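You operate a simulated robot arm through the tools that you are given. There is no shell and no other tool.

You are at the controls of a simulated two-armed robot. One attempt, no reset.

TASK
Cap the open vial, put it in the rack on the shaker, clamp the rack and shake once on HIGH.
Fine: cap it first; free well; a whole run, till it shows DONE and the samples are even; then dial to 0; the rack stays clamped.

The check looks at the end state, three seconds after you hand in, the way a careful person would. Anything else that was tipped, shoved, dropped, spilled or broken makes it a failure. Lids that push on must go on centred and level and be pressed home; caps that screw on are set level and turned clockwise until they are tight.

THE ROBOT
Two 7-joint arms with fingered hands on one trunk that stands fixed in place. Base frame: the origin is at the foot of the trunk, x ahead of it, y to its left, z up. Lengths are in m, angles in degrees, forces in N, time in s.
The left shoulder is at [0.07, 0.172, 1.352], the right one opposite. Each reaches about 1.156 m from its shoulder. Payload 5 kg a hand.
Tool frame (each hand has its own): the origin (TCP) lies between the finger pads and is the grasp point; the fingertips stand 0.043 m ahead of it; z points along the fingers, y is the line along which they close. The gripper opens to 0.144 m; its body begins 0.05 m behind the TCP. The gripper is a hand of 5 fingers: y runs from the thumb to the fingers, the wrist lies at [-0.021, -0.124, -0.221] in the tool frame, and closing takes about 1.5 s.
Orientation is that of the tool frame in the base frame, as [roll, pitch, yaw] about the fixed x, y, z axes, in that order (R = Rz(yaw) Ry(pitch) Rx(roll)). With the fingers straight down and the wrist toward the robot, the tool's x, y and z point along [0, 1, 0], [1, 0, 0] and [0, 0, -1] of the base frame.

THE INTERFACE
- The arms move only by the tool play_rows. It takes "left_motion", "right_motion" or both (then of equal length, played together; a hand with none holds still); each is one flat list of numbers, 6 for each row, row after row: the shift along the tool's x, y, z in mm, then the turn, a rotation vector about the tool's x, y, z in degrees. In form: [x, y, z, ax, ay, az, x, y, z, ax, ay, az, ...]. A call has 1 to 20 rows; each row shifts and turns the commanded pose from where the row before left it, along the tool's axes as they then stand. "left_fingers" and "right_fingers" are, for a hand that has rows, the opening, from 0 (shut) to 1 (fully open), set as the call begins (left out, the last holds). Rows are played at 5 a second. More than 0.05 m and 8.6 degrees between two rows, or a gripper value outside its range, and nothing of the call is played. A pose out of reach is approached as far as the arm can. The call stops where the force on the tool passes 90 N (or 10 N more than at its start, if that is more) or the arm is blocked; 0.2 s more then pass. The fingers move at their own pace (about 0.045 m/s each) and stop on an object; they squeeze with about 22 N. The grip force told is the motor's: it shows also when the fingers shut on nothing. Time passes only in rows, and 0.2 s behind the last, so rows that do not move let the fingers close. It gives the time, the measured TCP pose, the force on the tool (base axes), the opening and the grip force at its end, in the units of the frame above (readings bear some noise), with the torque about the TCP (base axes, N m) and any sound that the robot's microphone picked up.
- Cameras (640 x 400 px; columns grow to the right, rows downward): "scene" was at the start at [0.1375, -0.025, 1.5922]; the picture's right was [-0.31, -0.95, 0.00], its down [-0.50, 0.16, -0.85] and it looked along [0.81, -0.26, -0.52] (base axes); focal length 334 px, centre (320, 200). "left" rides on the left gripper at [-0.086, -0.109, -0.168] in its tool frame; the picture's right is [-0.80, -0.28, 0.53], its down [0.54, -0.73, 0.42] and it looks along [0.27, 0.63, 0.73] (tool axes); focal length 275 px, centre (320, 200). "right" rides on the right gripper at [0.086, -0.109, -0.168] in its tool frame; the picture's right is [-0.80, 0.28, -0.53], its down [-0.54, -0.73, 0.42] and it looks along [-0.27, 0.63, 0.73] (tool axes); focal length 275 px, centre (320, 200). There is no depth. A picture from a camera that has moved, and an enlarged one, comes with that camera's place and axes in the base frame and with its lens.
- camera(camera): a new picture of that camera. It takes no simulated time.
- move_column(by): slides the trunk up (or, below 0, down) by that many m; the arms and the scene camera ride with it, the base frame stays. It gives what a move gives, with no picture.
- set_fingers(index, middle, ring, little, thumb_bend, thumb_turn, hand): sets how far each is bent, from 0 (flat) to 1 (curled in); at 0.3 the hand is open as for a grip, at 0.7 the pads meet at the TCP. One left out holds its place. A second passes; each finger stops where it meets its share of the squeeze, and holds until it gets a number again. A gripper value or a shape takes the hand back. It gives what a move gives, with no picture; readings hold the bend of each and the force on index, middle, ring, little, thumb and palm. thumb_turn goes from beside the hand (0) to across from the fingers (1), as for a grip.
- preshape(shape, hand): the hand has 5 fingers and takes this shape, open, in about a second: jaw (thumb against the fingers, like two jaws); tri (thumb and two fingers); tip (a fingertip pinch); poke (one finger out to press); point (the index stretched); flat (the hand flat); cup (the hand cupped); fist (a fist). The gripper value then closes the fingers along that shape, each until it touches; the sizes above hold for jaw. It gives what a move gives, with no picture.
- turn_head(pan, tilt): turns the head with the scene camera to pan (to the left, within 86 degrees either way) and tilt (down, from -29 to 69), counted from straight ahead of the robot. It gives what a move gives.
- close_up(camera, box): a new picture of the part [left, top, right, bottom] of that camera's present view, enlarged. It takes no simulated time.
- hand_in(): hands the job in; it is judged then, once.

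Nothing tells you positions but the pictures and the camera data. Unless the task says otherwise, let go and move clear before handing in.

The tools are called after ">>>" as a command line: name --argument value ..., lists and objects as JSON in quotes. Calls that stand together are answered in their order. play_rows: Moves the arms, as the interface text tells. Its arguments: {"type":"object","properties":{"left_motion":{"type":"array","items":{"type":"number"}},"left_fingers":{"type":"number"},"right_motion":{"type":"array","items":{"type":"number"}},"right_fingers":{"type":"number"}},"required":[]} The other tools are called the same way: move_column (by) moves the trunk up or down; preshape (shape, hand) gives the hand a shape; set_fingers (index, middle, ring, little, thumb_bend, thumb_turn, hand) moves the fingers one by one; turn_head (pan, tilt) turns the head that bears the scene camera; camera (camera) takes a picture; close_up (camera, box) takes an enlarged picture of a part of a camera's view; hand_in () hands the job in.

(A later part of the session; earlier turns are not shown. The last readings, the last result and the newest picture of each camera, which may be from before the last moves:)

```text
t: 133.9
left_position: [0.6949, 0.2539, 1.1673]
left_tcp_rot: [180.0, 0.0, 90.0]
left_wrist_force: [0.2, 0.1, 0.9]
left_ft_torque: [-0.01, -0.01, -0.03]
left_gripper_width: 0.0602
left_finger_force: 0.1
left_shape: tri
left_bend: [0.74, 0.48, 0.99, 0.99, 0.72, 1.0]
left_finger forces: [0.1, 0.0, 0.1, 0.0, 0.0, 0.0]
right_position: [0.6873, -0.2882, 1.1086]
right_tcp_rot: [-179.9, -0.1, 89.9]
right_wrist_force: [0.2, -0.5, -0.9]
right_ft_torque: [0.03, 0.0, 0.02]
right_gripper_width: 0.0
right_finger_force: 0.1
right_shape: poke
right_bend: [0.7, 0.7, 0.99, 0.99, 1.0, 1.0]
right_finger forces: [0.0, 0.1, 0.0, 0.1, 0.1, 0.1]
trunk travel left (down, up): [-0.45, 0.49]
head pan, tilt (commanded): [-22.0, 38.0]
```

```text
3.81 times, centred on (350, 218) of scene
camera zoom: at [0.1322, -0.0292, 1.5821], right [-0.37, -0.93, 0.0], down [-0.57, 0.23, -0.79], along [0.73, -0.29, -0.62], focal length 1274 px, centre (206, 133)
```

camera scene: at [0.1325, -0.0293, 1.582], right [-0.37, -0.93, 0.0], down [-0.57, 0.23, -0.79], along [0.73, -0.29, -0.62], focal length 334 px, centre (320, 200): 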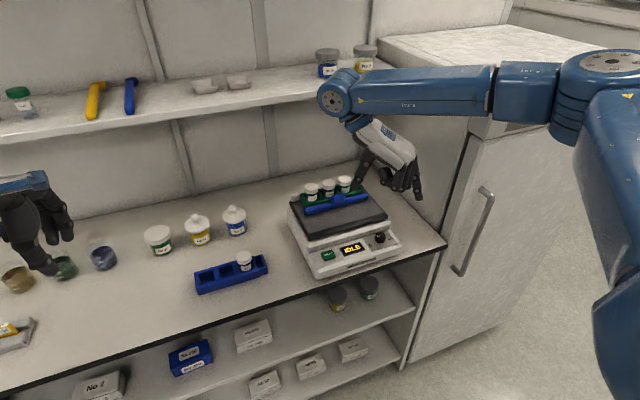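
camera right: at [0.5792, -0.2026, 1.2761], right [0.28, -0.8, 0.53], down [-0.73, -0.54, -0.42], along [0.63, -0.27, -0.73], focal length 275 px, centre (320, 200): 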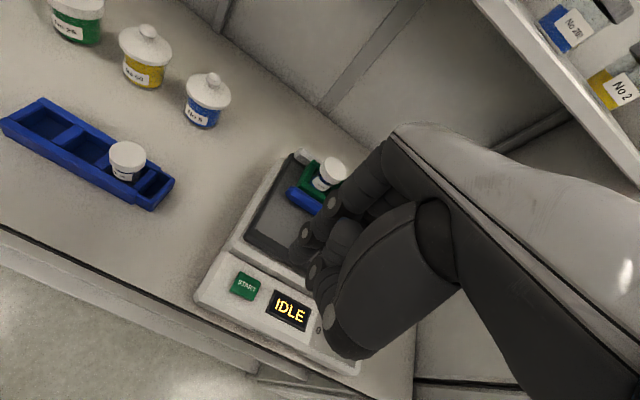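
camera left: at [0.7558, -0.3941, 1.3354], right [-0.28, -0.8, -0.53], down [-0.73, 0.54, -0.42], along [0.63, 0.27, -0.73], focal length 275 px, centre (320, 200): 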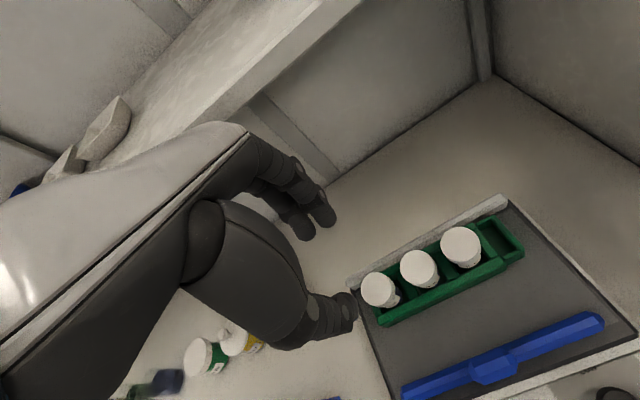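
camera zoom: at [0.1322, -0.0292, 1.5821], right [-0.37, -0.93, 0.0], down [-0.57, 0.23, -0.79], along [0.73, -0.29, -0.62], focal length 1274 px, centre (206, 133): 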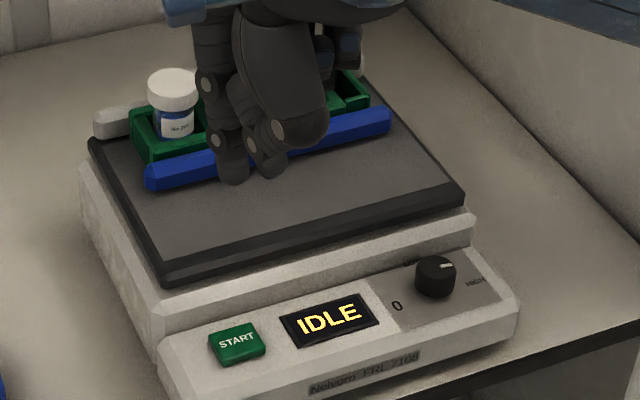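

START lies almost directly beneath the fingertips. I'll shift 5 mm forward, lower to just above it, and check.

>>> play_rows --right_motion '[0, 5, 30, 0, 0, 0, 0, 0, 40, 0, 0, 0, 0, 0, 40, 0, 0, 0, 0, 0, 30, 0, 0, 0, 0, 0, 0, 0, 0, 0]'

>>> close_up --camera "scene" --box '[300, 210, 370, 260]'

>>> close_up --camera "right" --box '[240, 200, 368, 300]'

```text
t: 135.1
left_position: [0.6934, 0.2549, 1.1676]
left_tcp_rot: [179.9, -0.1, 90.1]
left_wrist_force: [0.0, -0.9, 0.3]
left_ft_torque: [0.0, -0.01, 0.04]
left_gripper_width: 0.0602
left_finger_force: 0.2
left_shape: tri
left_bend: [0.74, 0.48, 0.99, 0.99, 0.72, 1.0]
left_finger forces: [0.1, 0.1, 0.0, 0.0, 0.0, 0.0]
right_position: [0.6924, -0.2879, 0.968]
right_tcp_rot: [179.9, 0.0, 90.0]
right_wrist_force: [0.8, -0.3, 0.8]
right_ft_torque: [-0.02, 0.02, -0.04]
right_gripper_width: 0.0
right_finger_force: 0.2
right_shape: poke
right_bend: [0.7, 0.7, 0.99, 0.99, 1.0, 1.0]
right_finger forces: [0.1, 0.0, 0.1, 0.0, 0.1, 0.1]
trunk travel left (down, up): [-0.45, 0.49]
head pan, tilt (commanded): [-22.0, 38.0]
```

```text
8.00 times, centred on (335, 235) of scene
camera zoom: at [0.1316, -0.0293, 1.5821], right [-0.37, -0.93, 0.0], down [-0.57, 0.23, -0.79], along [0.73, -0.29, -0.62], focal length 2675 px, centre (200, -80)
```

zoom: 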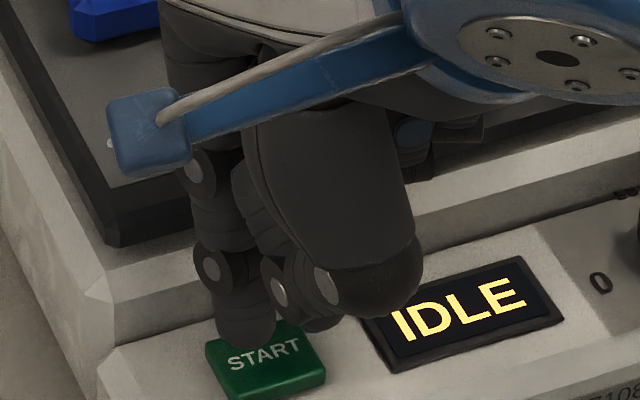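

```text
4.00 times, centred on (304, 250) of right
camera zoom: at [0.5832, -0.2021, 1.1352], right [0.28, -0.8, 0.53], down [-0.73, -0.54, -0.42], along [0.63, -0.27, -0.73], focal length 1101 px, centre (384, 0)
```

zoom: 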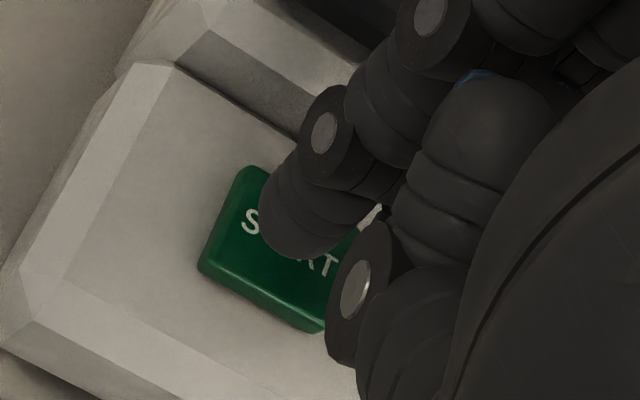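

>>> play_rows --right_motion '[-3, 0, 5, 0, 0, 0, 0, 0, 5, 0, 0, 0, 0, 0, 5, 0, 0, 0, 0, 0, 0, 0, 0, 0]'

>>> close_up --camera "scene" --box '[300, 210, 370, 260]'

>>> close_up --camera "right" --box '[240, 200, 368, 300]'

```text
t: 136.1
left_position: [0.6949, 0.2536, 1.1683]
left_tcp_rot: [-180.0, 0.0, 90.2]
left_wrist_force: [0.5, -0.4, -0.7]
left_ft_torque: [0.01, 0.01, 0.0]
left_gripper_width: 0.0606
left_finger_force: 0.1
left_shape: tri
left_bend: [0.74, 0.48, 0.99, 0.99, 0.72, 1.0]
left_finger forces: [0.0, 0.1, 0.1, 0.0, 0.1, 0.0]
right_position: [0.6906, -0.292, 0.9529]
right_tcp_rot: [179.9, 0.0, 90.0]
right_wrist_force: [0.0, 0.2, 0.8]
right_ft_torque: [0.01, 0.0, 0.02]
right_gripper_width: 0.0
right_finger_force: 0.1
right_shape: poke
right_bend: [0.7, 0.7, 0.99, 0.99, 1.0, 1.0]
right_finger forces: [0.1, 0.7, 0.0, 0.0, 0.0, 0.0]
trunk travel left (down, up): [-0.45, 0.49]
head pan, tilt (commanded): [-22.0, 38.0]
```

```text
8.00 times, centred on (335, 235) of scene
camera zoom: at [0.1318, -0.0295, 1.5821], right [-0.37, -0.93, 0.0], down [-0.57, 0.23, -0.79], along [0.73, -0.29, -0.62], focal length 2675 px, centre (200, -80)
```

zoom: 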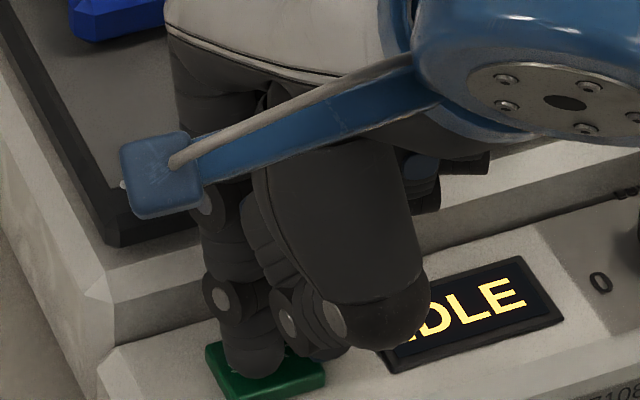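

```text
4.00 times, centred on (304, 250) of right
camera zoom: at [0.583, -0.2052, 1.1203], right [0.28, -0.8, 0.53], down [-0.73, -0.54, -0.42], along [0.63, -0.27, -0.73], focal length 1101 px, centre (384, 0)
```

zoom: 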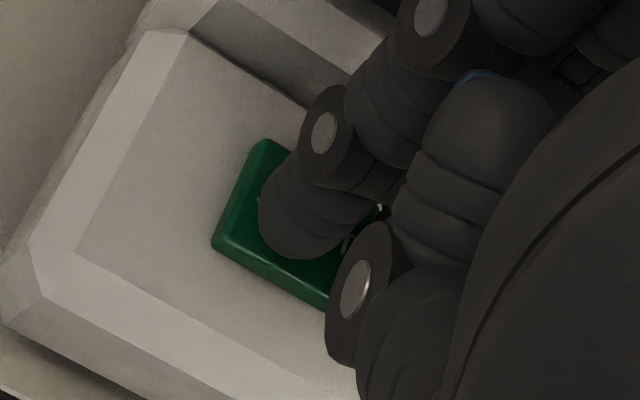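

The middle finger just touches START. Pressing in small steps.

>>> play_rows --right_motion '[0, 0, 1, 0, 0, 0, 0, 0, 1, 0, 0, 0, 0, 0, 0, 0, 0, 0]'

>>> camera --camera "scene"

```text
t: 136.9
left_position: [0.6938, 0.2546, 1.1669]
left_tcp_rot: [179.9, 0.0, 90.1]
left_wrist_force: [-0.1, 0.4, 0.0]
left_ft_torque: [0.02, 0.01, 0.01]
left_gripper_width: 0.0603
left_finger_force: 0.1
left_shape: tri
left_bend: [0.74, 0.48, 0.99, 0.99, 0.72, 1.0]
left_finger forces: [0.0, 0.1, 0.1, 0.0, 0.0, 0.0]
right_position: [0.6914, -0.2923, 0.951]
right_tcp_rot: [-180.0, 0.1, 89.9]
right_wrist_force: [0.1, -0.8, 1.7]
right_ft_torque: [-0.04, 0.02, 0.02]
right_gripper_width: 0.0
right_finger_force: 0.0
right_shape: poke
right_bend: [0.7, 0.7, 0.99, 0.99, 1.0, 1.0]
right_finger forces: [0.0, 2.0, 0.0, 0.0, 0.1, 0.0]
trunk travel left (down, up): [-0.45, 0.49]
head pan, tilt (commanded): [-22.0, 38.0]
heard: click
```

```text
taken
camera scene: at [0.1318, -0.0295, 1.5821], right [-0.37, -0.93, 0.0], down [-0.57, 0.23, -0.79], along [0.73, -0.29, -0.62], focal length 334 px, centre (320, 200)
```

scene: 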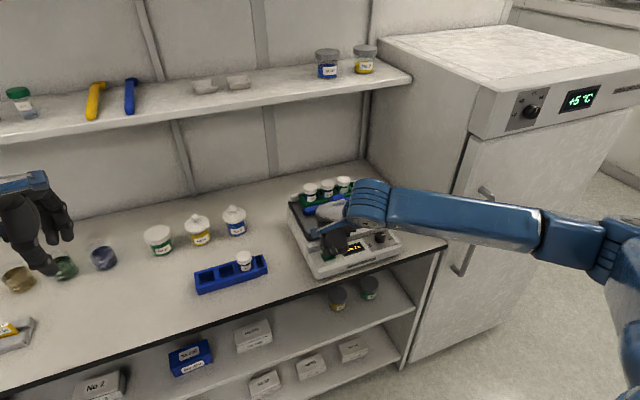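

I heard the click. Lifting off START right away and reading the display.

>>> play_rows --right_motion '[0, 0, -5, 0, 0, 0, 0, -3, -20, 0, 0, 0, 0, -15, -30, 0, 0, 0, 0, -30, -35, 0, 0, 0, 0, -40, -25, 0, 0, 0, 0, -30, -10, 0, 0, 0]'

>>> close_up --camera "scene" --box '[280, 165, 420, 270]'

```text
t: 138.3
left_position: [0.693, 0.2541, 1.1681]
left_tcp_rot: [180.0, 0.1, 90.1]
left_wrist_force: [-0.5, -0.7, -0.3]
left_ft_torque: [-0.01, -0.04, 0.01]
left_gripper_width: 0.0603
left_finger_force: 0.2
left_shape: tri
left_bend: [0.74, 0.48, 0.99, 0.99, 0.72, 1.0]
left_finger forces: [0.0, 0.1, 0.0, 0.0, 0.0, 0.0]
right_position: [0.5733, -0.2894, 1.0767]
right_tcp_rot: [180.0, 0.0, 89.9]
right_wrist_force: [-0.5, 0.7, 0.0]
right_ft_torque: [0.0, -0.03, -0.02]
right_gripper_width: 0.0
right_finger_force: 0.1
right_shape: poke
right_bend: [0.7, 0.7, 0.99, 0.99, 1.0, 1.0]
right_finger forces: [0.1, 0.1, 0.1, 0.0, 0.0, 0.0]
trunk travel left (down, up): [-0.45, 0.49]
head pan, tilt (commanded): [-22.0, 38.0]
```

```text
3.81 times, centred on (350, 218) of scene
camera zoom: at [0.1307, -0.0296, 1.5822], right [-0.37, -0.93, 0.0], down [-0.57, 0.23, -0.79], along [0.73, -0.29, -0.62], focal length 1274 px, centre (206, 133)
```

zoom: 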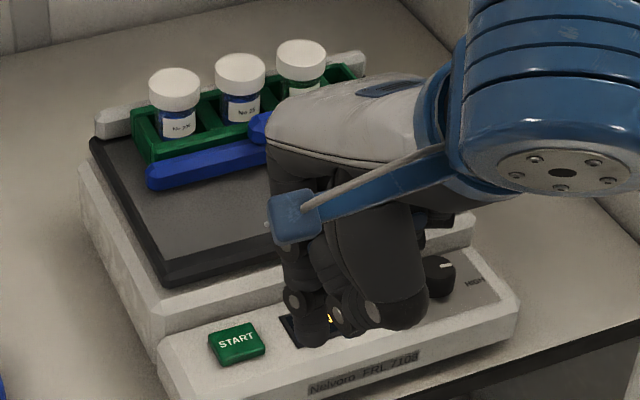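

>>> play_rows --right_motion '[-35, -15, -20, 0, 0, 0, -35, -15, -20, 0, 0, 0, -35, -15, -20, 0, 0, 0, -35, -15, -20, 0, 0, 0, -35, -10, -20, 0, 0, 0]'

>>> close_up --camera "scene" --box '[280, 165, 420, 270]'

>>> camera --camera "right"

```text
t: 139.5
left_position: [0.6921, 0.2547, 1.167]
left_tcp_rot: [179.9, 0.0, 90.1]
left_wrist_force: [-0.3, 0.9, -0.1]
left_ft_torque: [-0.05, -0.02, 0.0]
left_gripper_width: 0.0601
left_finger_force: 0.1
left_shape: tri
left_bend: [0.74, 0.48, 0.99, 0.99, 0.72, 1.0]
left_finger forces: [0.1, 0.0, 0.0, 0.1, 0.0, 0.0]
right_position: [0.5034, -0.4654, 1.1775]
right_tcp_rot: [179.9, -0.1, 90.1]
right_wrist_force: [-1.2, 0.0, 0.0]
right_ft_torque: [-0.03, -0.03, -0.02]
right_gripper_width: 0.0
right_finger_force: 0.0
right_shape: poke
right_bend: [0.7, 0.7, 0.99, 0.99, 1.0, 1.0]
right_finger forces: [0.0, 0.0, 0.0, 0.0, 0.0, 0.0]
trunk travel left (down, up): [-0.45, 0.49]
head pan, tilt (commanded): [-22.0, 38.0]
```

```text
3.81 times, centred on (350, 218) of scene
camera zoom: at [0.1299, -0.0287, 1.5822], right [-0.37, -0.93, 0.0], down [-0.57, 0.23, -0.79], along [0.73, -0.29, -0.61], focal length 1274 px, centre (206, 133)
```

zoom: 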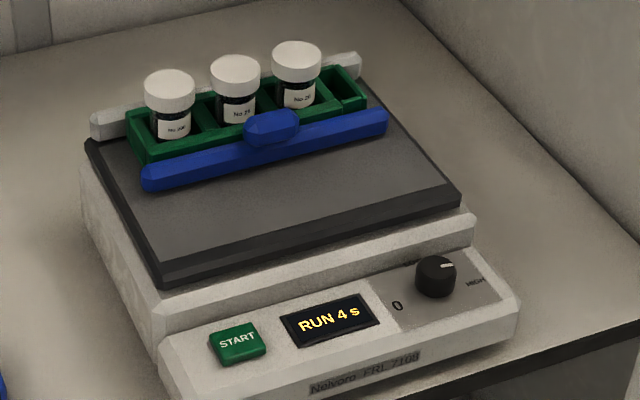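

```text
taken
camera right: at [0.3942, -0.379, 1.3439], right [0.28, -0.8, 0.53], down [-0.72, -0.54, -0.42], along [0.63, -0.27, -0.73], focal length 275 px, centre (320, 200)
```

right: 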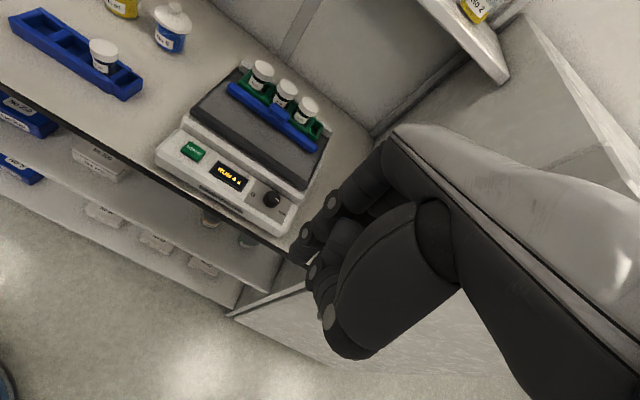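

The shaker shows RUN 4 s. I'll wait with the arms still and watch it through to DONE.

>>> play_rows --right_motion '[0, 0, 0, 0, 0, 0, 0, 0, 0, 0, 0, 0, 0, 0, 0, 0, 0, 0, 0, 0, 0, 0, 0, 0, 0, 0, 0, 0, 0, 0, 0, 0, 0, 0, 0, 0, 0, 0, 0, 0, 0, 0, 0, 0, 0, 0, 0, 0, 0, 0, 0, 0, 0, 0, 0, 0, 0, 0, 0, 0]'

>>> close_up --camera "scene" --box '[280, 165, 420, 270]'

```text
t: 141.7
left_position: [0.695, 0.2521, 1.1672]
left_tcp_rot: [-179.9, 0.0, 90.2]
left_wrist_force: [-1.5, 0.4, -0.5]
left_ft_torque: [-0.04, -0.01, 0.01]
left_gripper_width: 0.0603
left_finger_force: 0.1
left_shape: tri
left_bend: [0.74, 0.48, 0.99, 0.99, 0.72, 1.0]
left_finger forces: [0.0, 0.1, 0.0, 0.1, 0.0, 0.1]
right_position: [0.5037, -0.4668, 1.1766]
right_tcp_rot: [180.0, -0.1, 90.0]
right_wrist_force: [-0.3, -0.5, 0.5]
right_ft_torque: [0.01, -0.01, 0.01]
right_gripper_width: 0.0001
right_finger_force: 0.1
right_shape: poke
right_bend: [0.7, 0.7, 0.99, 0.99, 1.0, 1.0]
right_finger forces: [0.0, 0.0, 0.0, 0.1, 0.0, 0.0]
trunk travel left (down, up): [-0.45, 0.49]
head pan, tilt (commanded): [-22.0, 38.0]
```

```text
3.81 times, centred on (350, 218) of scene
camera zoom: at [0.1317, -0.0296, 1.5821], right [-0.37, -0.93, 0.0], down [-0.57, 0.23, -0.79], along [0.73, -0.29, -0.62], focal length 1274 px, centre (206, 133)
```

zoom: 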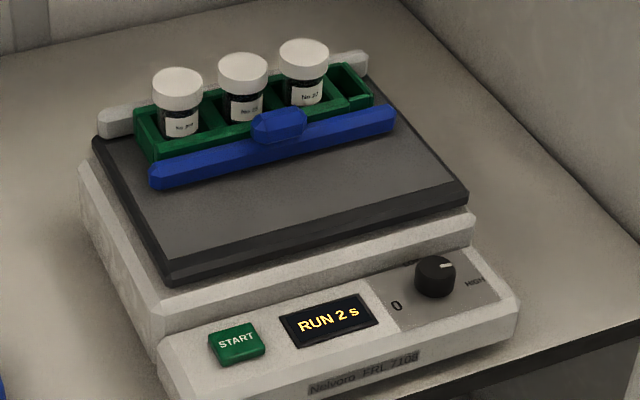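

Counting down: RUN 2 s. I'll wait for the end.

>>> play_rows --right_motion '[0, 0, 0, 0, 0, 0, 0, 0, 0, 0, 0, 0, 0, 0, 0, 0, 0, 0, 0, 0, 0, 0, 0, 0, 0, 0, 0, 0, 0, 0, 0, 0, 0, 0, 0, 0, 0, 0, 0, 0, 0, 0, 0, 0, 0, 0, 0, 0, 0, 0, 0, 0, 0, 0, 0, 0, 0, 0, 0, 0, 0, 0, 0, 0, 0, 0, 0, 0, 0, 0, 0, 0, 0, 0, 0, 0, 0, 0, 0, 0, 0, 0, 0, 0]'

>>> close_up --camera "scene" --box '[280, 165, 420, 270]'

>>> close_up --camera "scene" --box '[300, 170, 380, 220]'

>>> close_up --camera "right" --box '[160, 50, 340, 240]'

```text
t: 144.7
left_position: [0.6953, 0.2534, 1.1681]
left_tcp_rot: [-180.0, -0.1, 90.2]
left_wrist_force: [0.3, -0.3, -0.4]
left_ft_torque: [0.04, 0.02, 0.0]
left_gripper_width: 0.0604
left_finger_force: 0.1
left_shape: tri
left_bend: [0.74, 0.48, 0.99, 0.99, 0.72, 1.0]
left_finger forces: [0.0, 0.0, 0.0, 0.1, 0.0, 0.0]
right_position: [0.5043, -0.4668, 1.1754]
right_tcp_rot: [-180.0, 0.1, 90.0]
right_wrist_force: [-0.7, 0.8, 0.1]
right_ft_torque: [-0.01, 0.0, 0.04]
right_gripper_width: 0.0
right_finger_force: 0.0
right_shape: poke
right_bend: [0.7, 0.7, 0.99, 0.99, 1.0, 1.0]
right_finger forces: [0.0, 0.0, 0.0, 0.1, 0.1, 0.0]
trunk travel left (down, up): [-0.45, 0.49]
head pan, tilt (commanded): [-22.0, 38.0]
```

```text
3.81 times, centred on (350, 218) of scene
camera zoom: at [0.1318, -0.0296, 1.5821], right [-0.37, -0.93, 0.0], down [-0.57, 0.23, -0.79], along [0.73, -0.29, -0.62], focal length 1274 px, centre (206, 133)
```

zoom: 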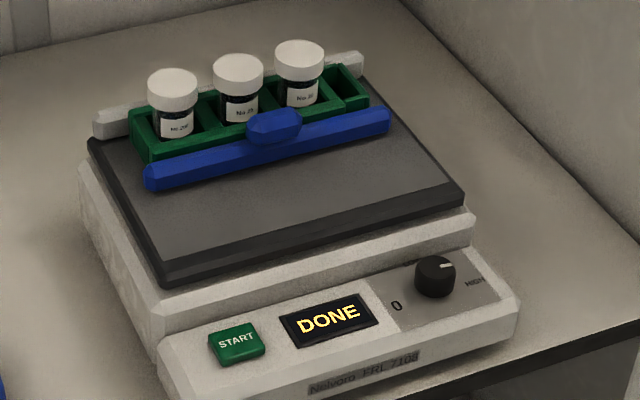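

```text
8.00 times, centred on (340, 195) of scene
camera zoom: at [0.1318, -0.0296, 1.5821], right [-0.37, -0.93, 0.0], down [-0.57, 0.23, -0.79], along [0.73, -0.29, -0.62], focal length 2675 px, centre (160, 240)
```

zoom: 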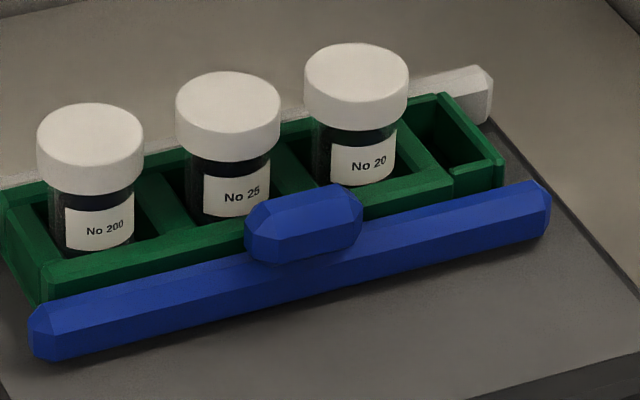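

```text
2.11 times, centred on (250, 145) of right
camera zoom: at [0.3959, -0.3801, 1.3431], right [0.28, -0.8, 0.53], down [-0.73, -0.54, -0.42], along [0.63, -0.27, -0.73], focal length 580 px, centre (467, 316)
```

zoom: 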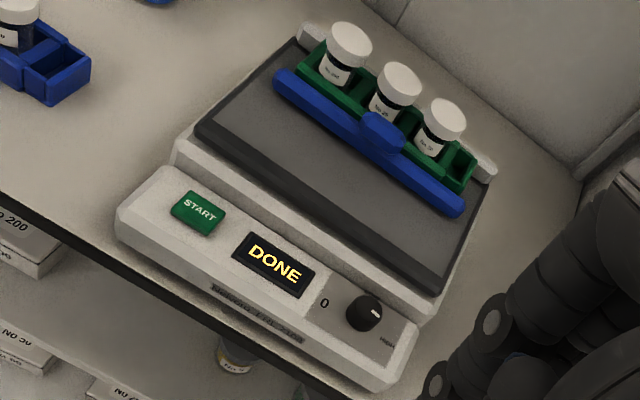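

It shows DONE and all three samples look uniformly mixed, with the clamp still closed. Now the dial goes back to 0: I'll re-form the pinch, move above the knob, and set yaw −20° for counter-clockwise strokes.

>>> preshape --shape "tip" --hand "right"

>>> play_rows --right_motion '[4, 38.5, 11, 0, 0, 0, 4, 38.5, 11, 0, 0, 0, 4, 38.5, 11, 0, 0, 0, 4, 38.5, 11, 0, 0, 0, 3.8, 38.7, 11, 0, 0, 0, 0, 0, 0, 0, 0, 7.86, 0, 0, 0, 0, 0, 7.86, 0, 0, 0, 0, 0, 7.86, 0, 0, 0, 0, 0, 7.86, 0, 0, 0, 0, 0, 7.86, 0, 0, 0, 0, 0, 7.86, 0, 0, 0, 0, 0, 7.86, 0, 0, 0, 0, 0, 7.86, 0, 0, 0, 0, 0, 7.86, 0, 0, 0, 0, 0, 7.86, 0, 0, 0, 0, 0, 7.86, 0, 0, 0, 0, 0, 7.86, 0, 0, 0, 0, 0, 7.86, 0, 0, 0, 0, 0, 7.86, 0, 0, 0, 0, 0, 0]' --right_fingers 0.36

>>> camera --camera "right"

>>> close_up --camera "scene" --box '[300, 165, 440, 270]'

```text
t: 145.6
left_position: [0.6953, 0.2527, 1.1682]
left_tcp_rot: [-180.0, 0.0, 90.1]
left_wrist_force: [-0.7, 0.3, -0.2]
left_ft_torque: [0.01, -0.01, -0.05]
left_gripper_width: 0.0605
left_finger_force: 0.1
left_shape: tri
left_bend: [0.74, 0.48, 0.99, 0.99, 0.72, 1.0]
left_finger forces: [0.1, 0.1, 0.0, 0.0, 0.0, 0.0]
right_position: [0.5041, -0.4667, 1.1757]
right_tcp_rot: [-180.0, 0.0, 90.0]
right_wrist_force: [0.1, -0.5, 0.1]
right_ft_torque: [0.01, 0.01, 0.0]
right_gripper_width: 0.144
right_finger_force: 0.0
right_shape: tip
right_bend: [0.3, 0.98, 0.99, 0.99, 0.3, 0.98]
right_finger forces: [0.0, 0.0, 0.1, 0.1, 0.0, 0.0]
trunk travel left (down, up): [-0.45, 0.49]
head pan, tilt (commanded): [-22.0, 38.0]
```

```text
t: 149.8
left_position: [0.6943, 0.2528, 1.1669]
left_tcp_rot: [179.9, 0.0, 90.0]
left_wrist_force: [0.4, 0.4, -0.3]
left_ft_torque: [0.04, -0.01, 0.02]
left_gripper_width: 0.0604
left_finger_force: 0.1
left_shape: tri
left_bend: [0.74, 0.48, 0.99, 0.99, 0.72, 1.0]
left_finger forces: [0.1, 0.0, 0.1, 0.0, 0.0, 0.0]
right_position: [0.6965, -0.4469, 1.1215]
right_tcp_rot: [-180.0, 0.0, -20.1]
right_wrist_force: [-0.8, -0.5, 0.9]
right_ft_torque: [-0.01, 0.0, -0.01]
right_gripper_width: 0.0528
right_finger_force: 0.0
right_shape: tip
right_bend: [0.73, 0.98, 0.99, 0.99, 0.73, 1.0]
right_finger forces: [0.0, 0.0, 0.1, 0.1, 0.1, 0.0]
trunk travel left (down, up): [-0.45, 0.49]
head pan, tilt (commanded): [-22.0, 38.0]
```

```text
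taken
camera right: at [0.8144, -0.3745, 1.2884], right [-0.85, 0.01, 0.53], down [-0.26, 0.87, -0.42], along [-0.47, -0.5, -0.73], focal length 275 px, centre (320, 200)
```

right: 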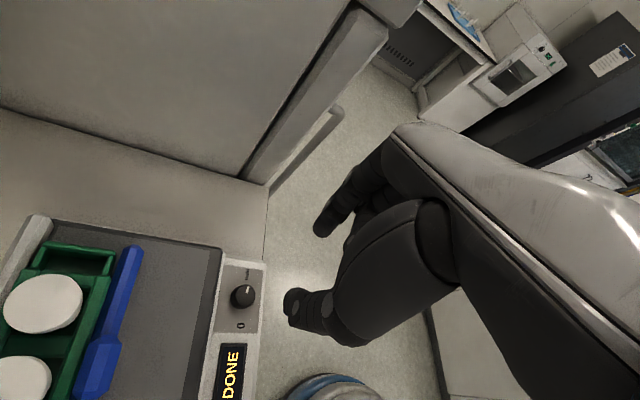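

```text
3.81 times, centred on (370, 218) of scene
camera zoom: at [0.1317, -0.0299, 1.5821], right [-0.37, -0.93, 0.0], down [-0.57, 0.23, -0.79], along [0.73, -0.29, -0.62], focal length 1274 px, centre (130, 133)
```

zoom: 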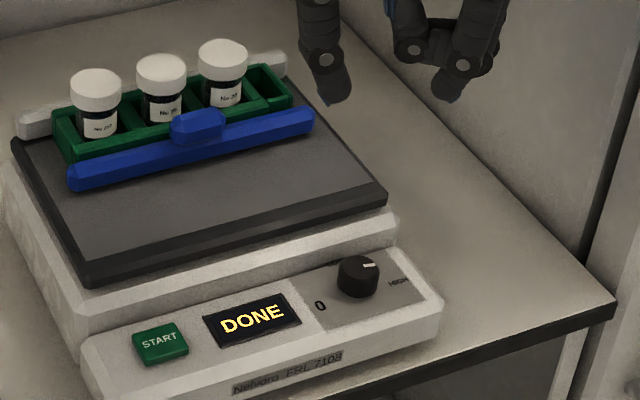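

Knob centred under the pinch (within 2 mm). Lowering in stages.

>>> play_rows --right_motion '[0, 0, 40, 0, 0, -5, 0, 0, 40, 0, 0, -5, 0, 0, 40, 0, 0, 0, 0, 0, 30, 0, 0, 0, 0, 0, 0, 0, 0, 0]' --right_fingers 0.32

>>> close_up --camera "right" --box '[240, 200, 400, 320]'

>>> close_up --camera "scene" --box '[340, 200, 410, 260]'

```text
t: 151.0
left_position: [0.6943, 0.2537, 1.167]
left_tcp_rot: [180.0, 0.0, 90.0]
left_wrist_force: [0.0, -0.4, -1.1]
left_ft_torque: [0.01, -0.01, 0.01]
left_gripper_width: 0.0602
left_finger_force: 0.0
left_shape: tri
left_bend: [0.74, 0.48, 0.99, 0.99, 0.72, 1.0]
left_finger forces: [0.0, 0.0, 0.1, 0.1, 0.0, 0.0]
right_position: [0.6965, -0.4468, 0.9727]
right_tcp_rot: [-180.0, 0.1, -10.1]
right_wrist_force: [-0.5, 0.5, 0.3]
right_ft_torque: [0.01, -0.06, 0.0]
right_gripper_width: 0.047
right_finger_force: 0.1
right_shape: tip
right_bend: [0.73, 0.98, 0.99, 0.99, 0.74, 1.0]
right_finger forces: [0.1, 0.1, 0.0, 0.0, 0.0, 0.0]
trunk travel left (down, up): [-0.45, 0.49]
head pan, tilt (commanded): [-22.0, 38.0]
```

```text
3.33 times, centred on (320, 260) of right
camera zoom: at [0.8002, -0.3541, 1.139], right [-0.83, -0.14, 0.53], down [-0.41, 0.81, -0.42], along [-0.37, -0.57, -0.73], focal length 918 px, centre (320, 0)
```

zoom: 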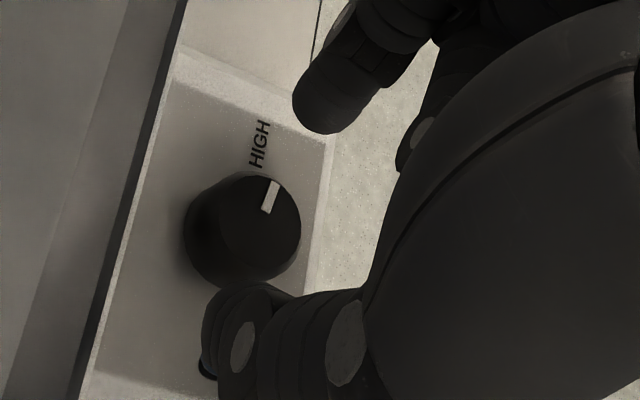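

```text
6.67 times, centred on (375, 230) of scene
camera zoom: at [0.1313, -0.0292, 1.5822], right [-0.37, -0.93, 0.0], down [-0.57, 0.23, -0.79], along [0.73, -0.3, -0.62], focal length 2229 px, centre (-47, 0)
```

zoom: 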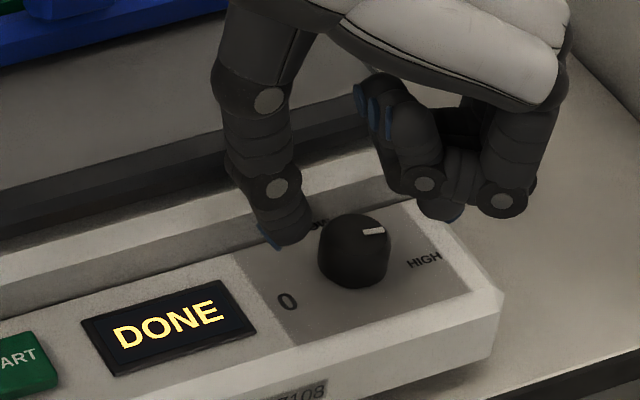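

>>> play_rows --right_motion '[0, 0, 8, 0, 0, 0, 0, 0, 8, 0, 0, 0, 0, 0, 8, 0, 0, 0, 0, 0, 0, 0, 0, 5, 0, 0, 0, 0, 0, 5, 0, 0, 0, 0, 0, 0]'

>>> close_up --camera "right" --box '[240, 200, 400, 320]'

>>> close_up --camera "scene" --box '[340, 200, 410, 260]'

```text
t: 152.4
left_position: [0.6945, 0.2537, 1.1676]
left_tcp_rot: [-180.0, -0.1, 90.1]
left_wrist_force: [-0.4, -0.2, 0.2]
left_ft_torque: [0.02, -0.03, 0.02]
left_gripper_width: 0.0602
left_finger_force: 0.1
left_shape: tri
left_bend: [0.74, 0.48, 0.99, 0.99, 0.72, 1.0]
left_finger forces: [0.1, 0.1, 0.0, 0.1, 0.1, 0.0]
right_position: [0.6953, -0.4475, 0.947]
right_tcp_rot: [179.9, 0.0, -20.1]
right_wrist_force: [0.1, -0.2, 0.2]
right_ft_torque: [0.04, -0.04, 0.0]
right_gripper_width: 0.0468
right_finger_force: 0.1
right_shape: tip
right_bend: [0.73, 0.98, 0.99, 0.99, 0.74, 1.0]
right_finger forces: [0.1, 0.0, 0.0, 0.0, 0.0, 0.0]
trunk travel left (down, up): [-0.45, 0.49]
head pan, tilt (commanded): [-22.0, 38.0]
```

```text
3.33 times, centred on (320, 260) of right
camera zoom: at [0.8148, -0.374, 1.1143], right [-0.85, 0.01, 0.53], down [-0.26, 0.87, -0.42], along [-0.47, -0.5, -0.73], focal length 918 px, centre (320, 0)
```

zoom: 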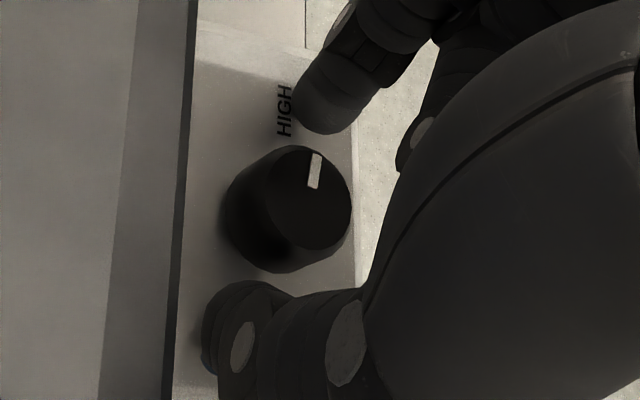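

```text
6.67 times, centred on (375, 230) of scene
camera zoom: at [0.1318, -0.0297, 1.5821], right [-0.37, -0.93, 0.0], down [-0.57, 0.23, -0.79], along [0.73, -0.29, -0.62], focal length 2229 px, centre (-47, 0)
```

zoom: 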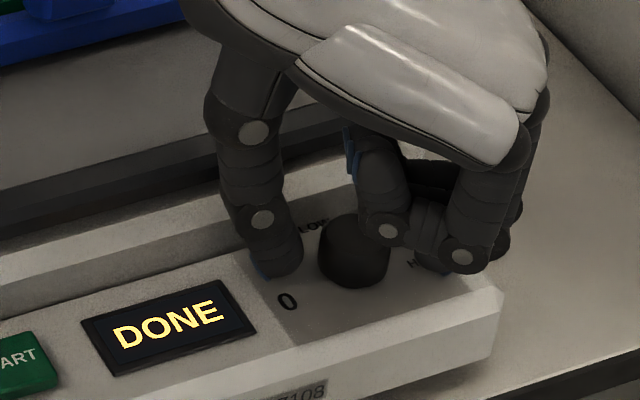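

Well placed. Gripping and turning counter-clockwise 45°, then opening, swinging back, and inspecting.

>>> play_rows --right_motion '[0, 0, 0, 0, 0, 0, 0, 0, 0, 0, 0, 0, 0, 0, 0, 0, 0, 0, 0, 0, 0, 0, 0, 0, 0, 0, 0, 0, 0, 0, 0, 0, 0, 0, 0, -4.5, 0, 0, 0, 0, 0, -4.5, 0, 0, 0, 0, 0, -4.5, 0, 0, 0, 0, 0, -4.5, 0, 0, 0, 0, 0, -4.5, 0, 0, 0, 0, 0, -4.5, 0, 0, 0, 0, 0, -4.5, 0, 0, 0, 0, 0, -4.5, 0, 0, 0, 0, 0, -4.5, 0, 0, 0, 0, 0, -4.5, 0, 0, 0, 0, 0, 0]' --right_fingers 0.05

>>> play_rows --right_motion '[0, 0, 0, 0, 0, 0, 0, 0, 0, 0, 0, 0, 0, 0, 0, 0, 0, 0, 0, 0, 0, 0, 0, 0, 0, 0, 0, 0, 0, 7.5, 0, 0, 0, 0, 0, 7.5, 0, 0, 0, 0, 0, 7.5, 0, 0, 0, 0, 0, 7.5, 0, 0, 0, 0, 0, 7.5, 0, 0, 0, 0, 0, 7.5, 0, 0, 0, 0, 0, 0]' --right_fingers 0.32

>>> close_up --camera "right" --box '[240, 200, 400, 320]'

>>> close_up --camera "scene" --box '[340, 200, 410, 260]'

```text
t: 155.8
left_position: [0.6955, 0.2537, 1.1669]
left_tcp_rot: [-179.9, 0.0, 90.1]
left_wrist_force: [-0.2, 0.8, -0.7]
left_ft_torque: [0.0, 0.0, 0.01]
left_gripper_width: 0.06
left_finger_force: 0.1
left_shape: tri
left_bend: [0.74, 0.48, 0.99, 0.99, 0.72, 1.0]
left_finger forces: [0.0, 0.1, 0.0, 0.1, 0.0, 0.1]
right_position: [0.6977, -0.4464, 0.9475]
right_tcp_rot: [-179.9, 0.2, 25.1]
right_wrist_force: [4.3, 0.9, 0.7]
right_ft_torque: [0.04, -0.11, -0.01]
right_gripper_width: 0.0239
right_finger_force: 22.0
right_shape: tip
right_bend: [0.72, 1.0, 1.0, 1.0, 0.74, 1.0]
right_finger forces: [21.1, 0.0, 0.0, 0.0, 20.9, 0.0]
trunk travel left (down, up): [-0.45, 0.49]
head pan, tilt (commanded): [-22.0, 38.0]
```

```text
t: 158.2
left_position: [0.6947, 0.2531, 1.1682]
left_tcp_rot: [-179.9, 0.0, 90.1]
left_wrist_force: [-0.4, 0.7, -0.4]
left_ft_torque: [-0.02, 0.0, -0.01]
left_gripper_width: 0.0604
left_finger_force: 0.0
left_shape: tri
left_bend: [0.74, 0.48, 0.99, 0.99, 0.72, 1.0]
left_finger forces: [0.0, 0.0, 0.0, 0.1, 0.1, 0.0]
right_position: [0.6966, -0.447, 0.9472]
right_tcp_rot: [-179.9, 0.0, -20.0]
right_wrist_force: [0.6, -0.5, -0.5]
right_ft_torque: [0.02, -0.01, -0.02]
right_gripper_width: 0.0459
right_finger_force: 0.0
right_shape: tip
right_bend: [0.73, 0.98, 0.99, 0.99, 0.74, 1.0]
right_finger forces: [0.0, 0.0, 0.0, 0.1, 0.0, 0.0]
trunk travel left (down, up): [-0.45, 0.49]
head pan, tilt (commanded): [-22.0, 38.0]
```

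```text
3.33 times, centred on (320, 260) of right
camera zoom: at [0.8146, -0.3741, 1.1142], right [-0.85, 0.01, 0.53], down [-0.26, 0.87, -0.42], along [-0.47, -0.5, -0.73], focal length 918 px, centre (320, 0)
```

zoom: 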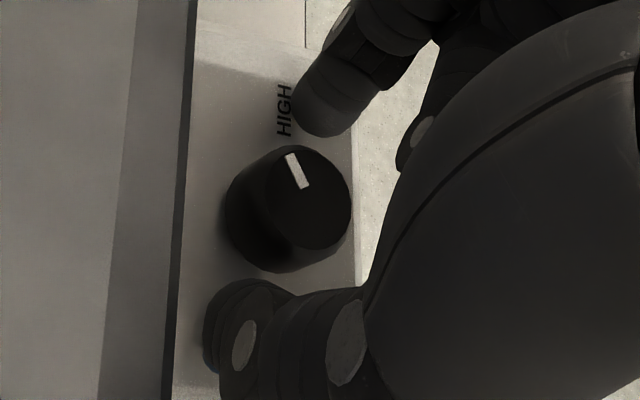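

```text
6.67 times, centred on (375, 230) of scene
camera zoom: at [0.1317, -0.0297, 1.5821], right [-0.37, -0.93, 0.0], down [-0.57, 0.23, -0.79], along [0.73, -0.29, -0.62], focal length 2229 px, centre (-47, 0)
```

zoom: 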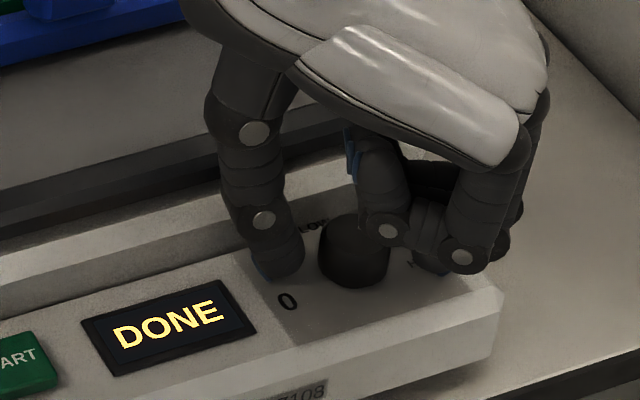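

The pointer is moving back. Next stroke.

>>> play_rows --right_motion '[0, 0, 0, 0, 0, 0, 0, 0, 0, 0, 0, 0, 0, 0, 0, 0, 0, 0, 0, 0, 0, 0, 0, 0, 0, 0, 0, 0, 0, 0, 0, 0, 0, 0, 0, -4.5, 0, 0, 0, 0, 0, -4.5, 0, 0, 0, 0, 0, -4.5, 0, 0, 0, 0, 0, -4.5, 0, 0, 0, 0, 0, -4.5, 0, 0, 0, 0, 0, -4.5, 0, 0, 0, 0, 0, -4.5, 0, 0, 0, 0, 0, -4.5, 0, 0, 0, 0, 0, -4.5, 0, 0, 0, 0, 0, -4.5, 0, 0, 0, 0, 0, 0]' --right_fingers 0.05

>>> close_up --camera "right" --box '[240, 200, 400, 320]'

>>> play_rows --right_motion '[0, 0, 0, 0, 0, 0, 0, 0, 0, 0, 0, 0, 0, 0, 0, 0, 0, 0, 0, 0, 0, 0, 0, 0, 0, 0, 0, 0, 0, 7.5, 0, 0, 0, 0, 0, 7.5, 0, 0, 0, 0, 0, 7.5, 0, 0, 0, 0, 0, 7.5, 0, 0, 0, 0, 0, 7.5, 0, 0, 0, 0, 0, 7.5, 0, 0, 0, 0, 0, 0]' --right_fingers 0.32

>>> close_up --camera "right" --box '[240, 200, 400, 320]'

```text
t: 161.6
left_position: [0.6941, 0.2541, 1.1673]
left_tcp_rot: [179.9, 0.0, 90.1]
left_wrist_force: [0.1, 0.5, 0.4]
left_ft_torque: [0.03, 0.02, 0.01]
left_gripper_width: 0.0603
left_finger_force: 0.0
left_shape: tri
left_bend: [0.74, 0.48, 0.99, 0.99, 0.72, 1.0]
left_finger forces: [0.0, 0.0, 0.0, 0.0, 0.0, 0.0]
right_position: [0.6971, -0.4477, 0.9474]
right_tcp_rot: [179.9, 0.0, 25.0]
right_wrist_force: [2.2, 1.9, -1.9]
right_ft_torque: [0.03, -0.06, 0.0]
right_gripper_width: 0.0233
right_finger_force: 22.3
right_shape: tip
right_bend: [0.72, 1.0, 1.0, 1.0, 0.74, 1.0]
right_finger forces: [19.7, 0.1, 0.1, 0.1, 20.5, 0.0]
trunk travel left (down, up): [-0.45, 0.49]
head pan, tilt (commanded): [-22.0, 38.0]
```

```text
3.33 times, centred on (320, 260) of right
camera zoom: at [0.7292, -0.3114, 1.1139], right [-0.6, -0.59, 0.53], down [-0.8, 0.43, -0.42], along [0.02, -0.68, -0.73], focal length 918 px, centre (320, 0)
```

zoom: 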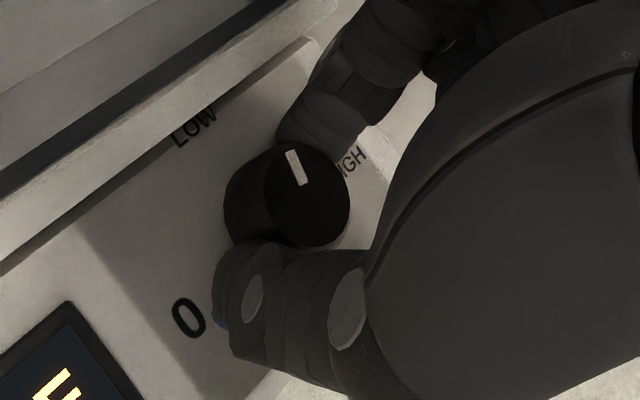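

```text
t: 164.0
left_position: [0.6945, 0.2516, 1.1656]
left_tcp_rot: [179.9, 0.0, 90.1]
left_wrist_force: [0.7, 0.6, 0.7]
left_ft_torque: [0.03, 0.0, -0.01]
left_gripper_width: 0.06
left_finger_force: 0.1
left_shape: tri
left_bend: [0.74, 0.48, 0.99, 0.99, 0.72, 1.0]
left_finger forces: [0.1, 0.1, 0.0, 0.0, 0.1, 0.0]
right_position: [0.6968, -0.4462, 0.9478]
right_tcp_rot: [-180.0, 0.0, -20.1]
right_wrist_force: [-0.2, -0.3, -0.3]
right_ft_torque: [0.0, -0.02, 0.0]
right_gripper_width: 0.0459
right_finger_force: 0.0
right_shape: tip
right_bend: [0.73, 0.98, 0.99, 0.99, 0.74, 1.0]
right_finger forces: [0.1, 0.0, 0.0, 0.1, 0.1, 0.0]
trunk travel left (down, up): [-0.45, 0.49]
head pan, tilt (commanded): [-22.0, 38.0]
```

```text
3.33 times, centred on (320, 260) of right
camera zoom: at [0.8148, -0.3744, 1.1145], right [-0.85, 0.01, 0.53], down [-0.26, 0.87, -0.42], along [-0.47, -0.5, -0.73], focal length 918 px, centre (320, 0)
```

zoom: 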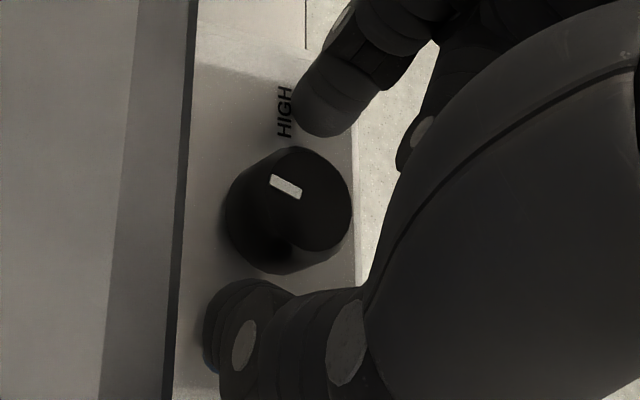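

>>> play_rows --right_motion '[0, 0, 0, 0, 0, 0, 0, 0, 0, 0, 0, 0, 0, 0, 0, 0, 0, 0, 0, 0, 0, 0, 0, 0, 0, 0, 0, 0, 0, 0, 0, 0, 0, 0, 0, -4.5, 0, 0, 0, 0, 0, -4.5, 0, 0, 0, 0, 0, -4.5, 0, 0, 0, 0, 0, -4.5, 0, 0, 0, 0, 0, -4.5, 0, 0, 0, 0, 0, -4.5, 0, 0, 0, 0, 0, -4.5, 0, 0, 0, 0, 0, -4.5, 0, 0, 0, 0, 0, -4.5, 0, 0, 0, 0, 0, -4.5, 0, 0, 0, 0, 0, 0]' --right_fingers 0.05

>>> close_up --camera "right" --box '[240, 200, 400, 320]'

>>> play_rows --right_motion '[0, 0, 0, 0, 0, 0, 0, 0, 0, 0, 0, 0, 0, 0, 0, 0, 0, 0, 0, 0, 0, 0, 0, 0, 0, 0, 0, 0, 0, 7.5, 0, 0, 0, 0, 0, 7.5, 0, 0, 0, 0, 0, 7.5, 0, 0, 0, 0, 0, 7.5, 0, 0, 0, 0, 0, 7.5, 0, 0, 0, 0, 0, 7.5, 0, 0, 0, 0, 0, 0]' --right_fingers 0.32

>>> close_up --camera "right" --box '[240, 200, 400, 320]'

```text
t: 167.4
left_position: [0.6951, 0.2542, 1.1675]
left_tcp_rot: [-179.9, -0.1, 90.0]
left_wrist_force: [0.1, -0.2, 0.1]
left_ft_torque: [0.01, 0.01, -0.05]
left_gripper_width: 0.0603
left_finger_force: 0.0
left_shape: tri
left_bend: [0.74, 0.48, 0.99, 0.99, 0.72, 1.0]
left_finger forces: [0.0, 0.1, 0.0, 0.0, 0.1, 0.0]
right_position: [0.6955, -0.4455, 0.9463]
right_tcp_rot: [-180.0, 0.1, 25.1]
right_wrist_force: [4.1, 1.4, -0.7]
right_ft_torque: [0.02, -0.09, 0.0]
right_gripper_width: 0.0231
right_finger_force: 22.0
right_shape: tip
right_bend: [0.72, 1.0, 1.0, 1.0, 0.74, 1.0]
right_finger forces: [20.9, 0.0, 0.1, 0.0, 20.8, 0.1]
trunk travel left (down, up): [-0.45, 0.49]
head pan, tilt (commanded): [-22.0, 38.0]
```

```text
3.33 times, centred on (320, 260) of right
camera zoom: at [0.7292, -0.3114, 1.1141], right [-0.6, -0.59, 0.53], down [-0.8, 0.43, -0.42], along [0.02, -0.68, -0.73], focal length 918 px, centre (320, 0)
```

zoom: 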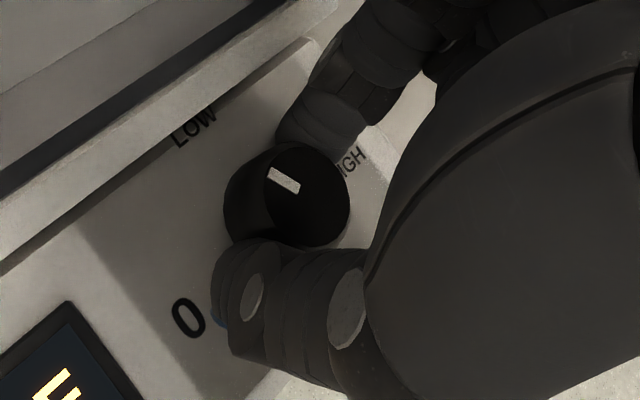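

```text
t: 169.8
left_position: [0.6949, 0.2531, 1.1675]
left_tcp_rot: [-179.9, -0.1, 90.1]
left_wrist_force: [0.0, 0.1, 0.4]
left_ft_torque: [0.03, -0.06, 0.0]
left_gripper_width: 0.0604
left_finger_force: 0.0
left_shape: tri
left_bend: [0.74, 0.48, 0.99, 0.99, 0.72, 1.0]
left_finger forces: [0.0, 0.0, 0.0, 0.0, 0.0, 0.1]
right_position: [0.6969, -0.4463, 0.948]
right_tcp_rot: [-180.0, 0.1, -20.3]
right_wrist_force: [-0.2, 0.1, 0.2]
right_ft_torque: [0.02, 0.01, -0.03]
right_gripper_width: 0.0458
right_finger_force: 0.0
right_shape: tip
right_bend: [0.73, 0.98, 0.99, 0.99, 0.74, 1.0]
right_finger forces: [0.0, 0.1, 0.1, 0.0, 0.0, 0.0]
trunk travel left (down, up): [-0.45, 0.49]
head pan, tilt (commanded): [-22.0, 38.0]
```

```text
3.33 times, centred on (320, 260) of right
camera zoom: at [0.8147, -0.3741, 1.1144], right [-0.85, 0.01, 0.53], down [-0.26, 0.87, -0.42], along [-0.47, -0.5, -0.73], focal length 918 px, centre (320, 0)
```

zoom: 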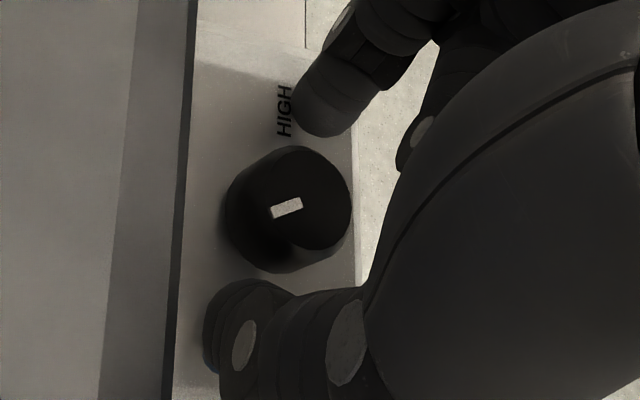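

>>> play_rows --right_motion '[0, 0, 0, 0, 0, 0, 0, 0, 0, 0, 0, 0, 0, 0, 0, 0, 0, 0, 0, 0, 0, 0, 0, 0, 0, 0, 0, 0, 0, 0, 0, 0, 0, 0, 0, -4.5, 0, 0, 0, 0, 0, -4.5, 0, 0, 0, 0, 0, -4.5, 0, 0, 0, 0, 0, -4.5, 0, 0, 0, 0, 0, -4.5, 0, 0, 0, 0, 0, -4.5, 0, 0, 0, 0, 0, -4.5, 0, 0, 0, 0, 0, -4.5, 0, 0, 0, 0, 0, -4.5, 0, 0, 0, 0, 0, -4.5, 0, 0, 0, 0, 0, 0]' --right_fingers 0.05

>>> close_up --camera "right" --box '[240, 200, 400, 320]'

>>> close_up --camera "scene" --box '[340, 200, 410, 260]'

```text
t: 173.2
left_position: [0.6952, 0.254, 1.1681]
left_tcp_rot: [180.0, 0.0, 90.2]
left_wrist_force: [0.2, -0.4, -0.4]
left_ft_torque: [-0.03, 0.02, -0.03]
left_gripper_width: 0.0602
left_finger_force: 0.1
left_shape: tri
left_bend: [0.74, 0.48, 0.99, 0.99, 0.72, 1.0]
left_finger forces: [0.0, 0.1, 0.0, 0.0, 0.1, 0.0]
right_position: [0.6974, -0.4455, 0.9468]
right_tcp_rot: [-179.9, 0.0, 25.0]
right_wrist_force: [2.9, 1.3, 1.0]
right_ft_torque: [0.06, -0.11, -0.03]
right_gripper_width: 0.0233
right_finger_force: 22.2
right_shape: tip
right_bend: [0.72, 1.0, 1.0, 1.0, 0.74, 1.0]
right_finger forces: [21.3, 0.0, 0.0, 0.0, 20.9, 0.0]
trunk travel left (down, up): [-0.45, 0.49]
head pan, tilt (commanded): [-22.0, 38.0]
```

```text
3.33 times, centred on (320, 260) of right
camera zoom: at [0.7292, -0.3113, 1.1139], right [-0.6, -0.59, 0.53], down [-0.8, 0.43, -0.42], along [0.02, -0.68, -0.73], focal length 918 px, centre (320, 0)
```

zoom: 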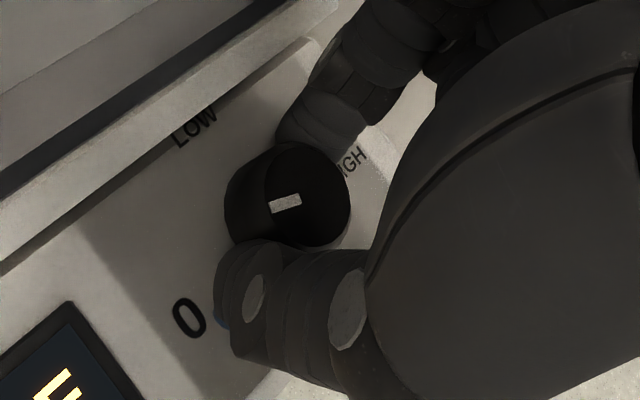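

```text
6.67 times, centred on (375, 230) of scene
camera zoom: at [0.1324, -0.0292, 1.5821], right [-0.37, -0.93, 0.0], down [-0.57, 0.23, -0.79], along [0.73, -0.29, -0.62], focal length 2229 px, centre (-47, 0)
```

zoom: 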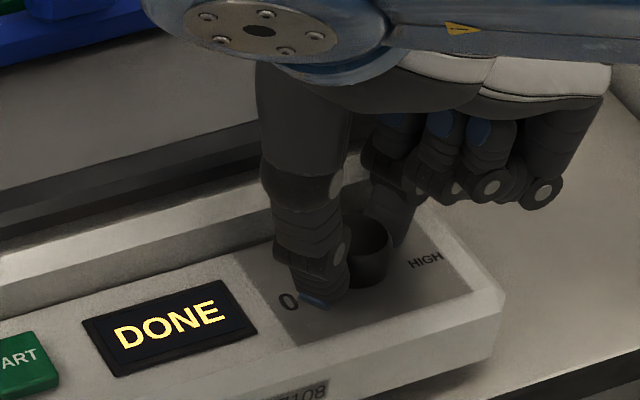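

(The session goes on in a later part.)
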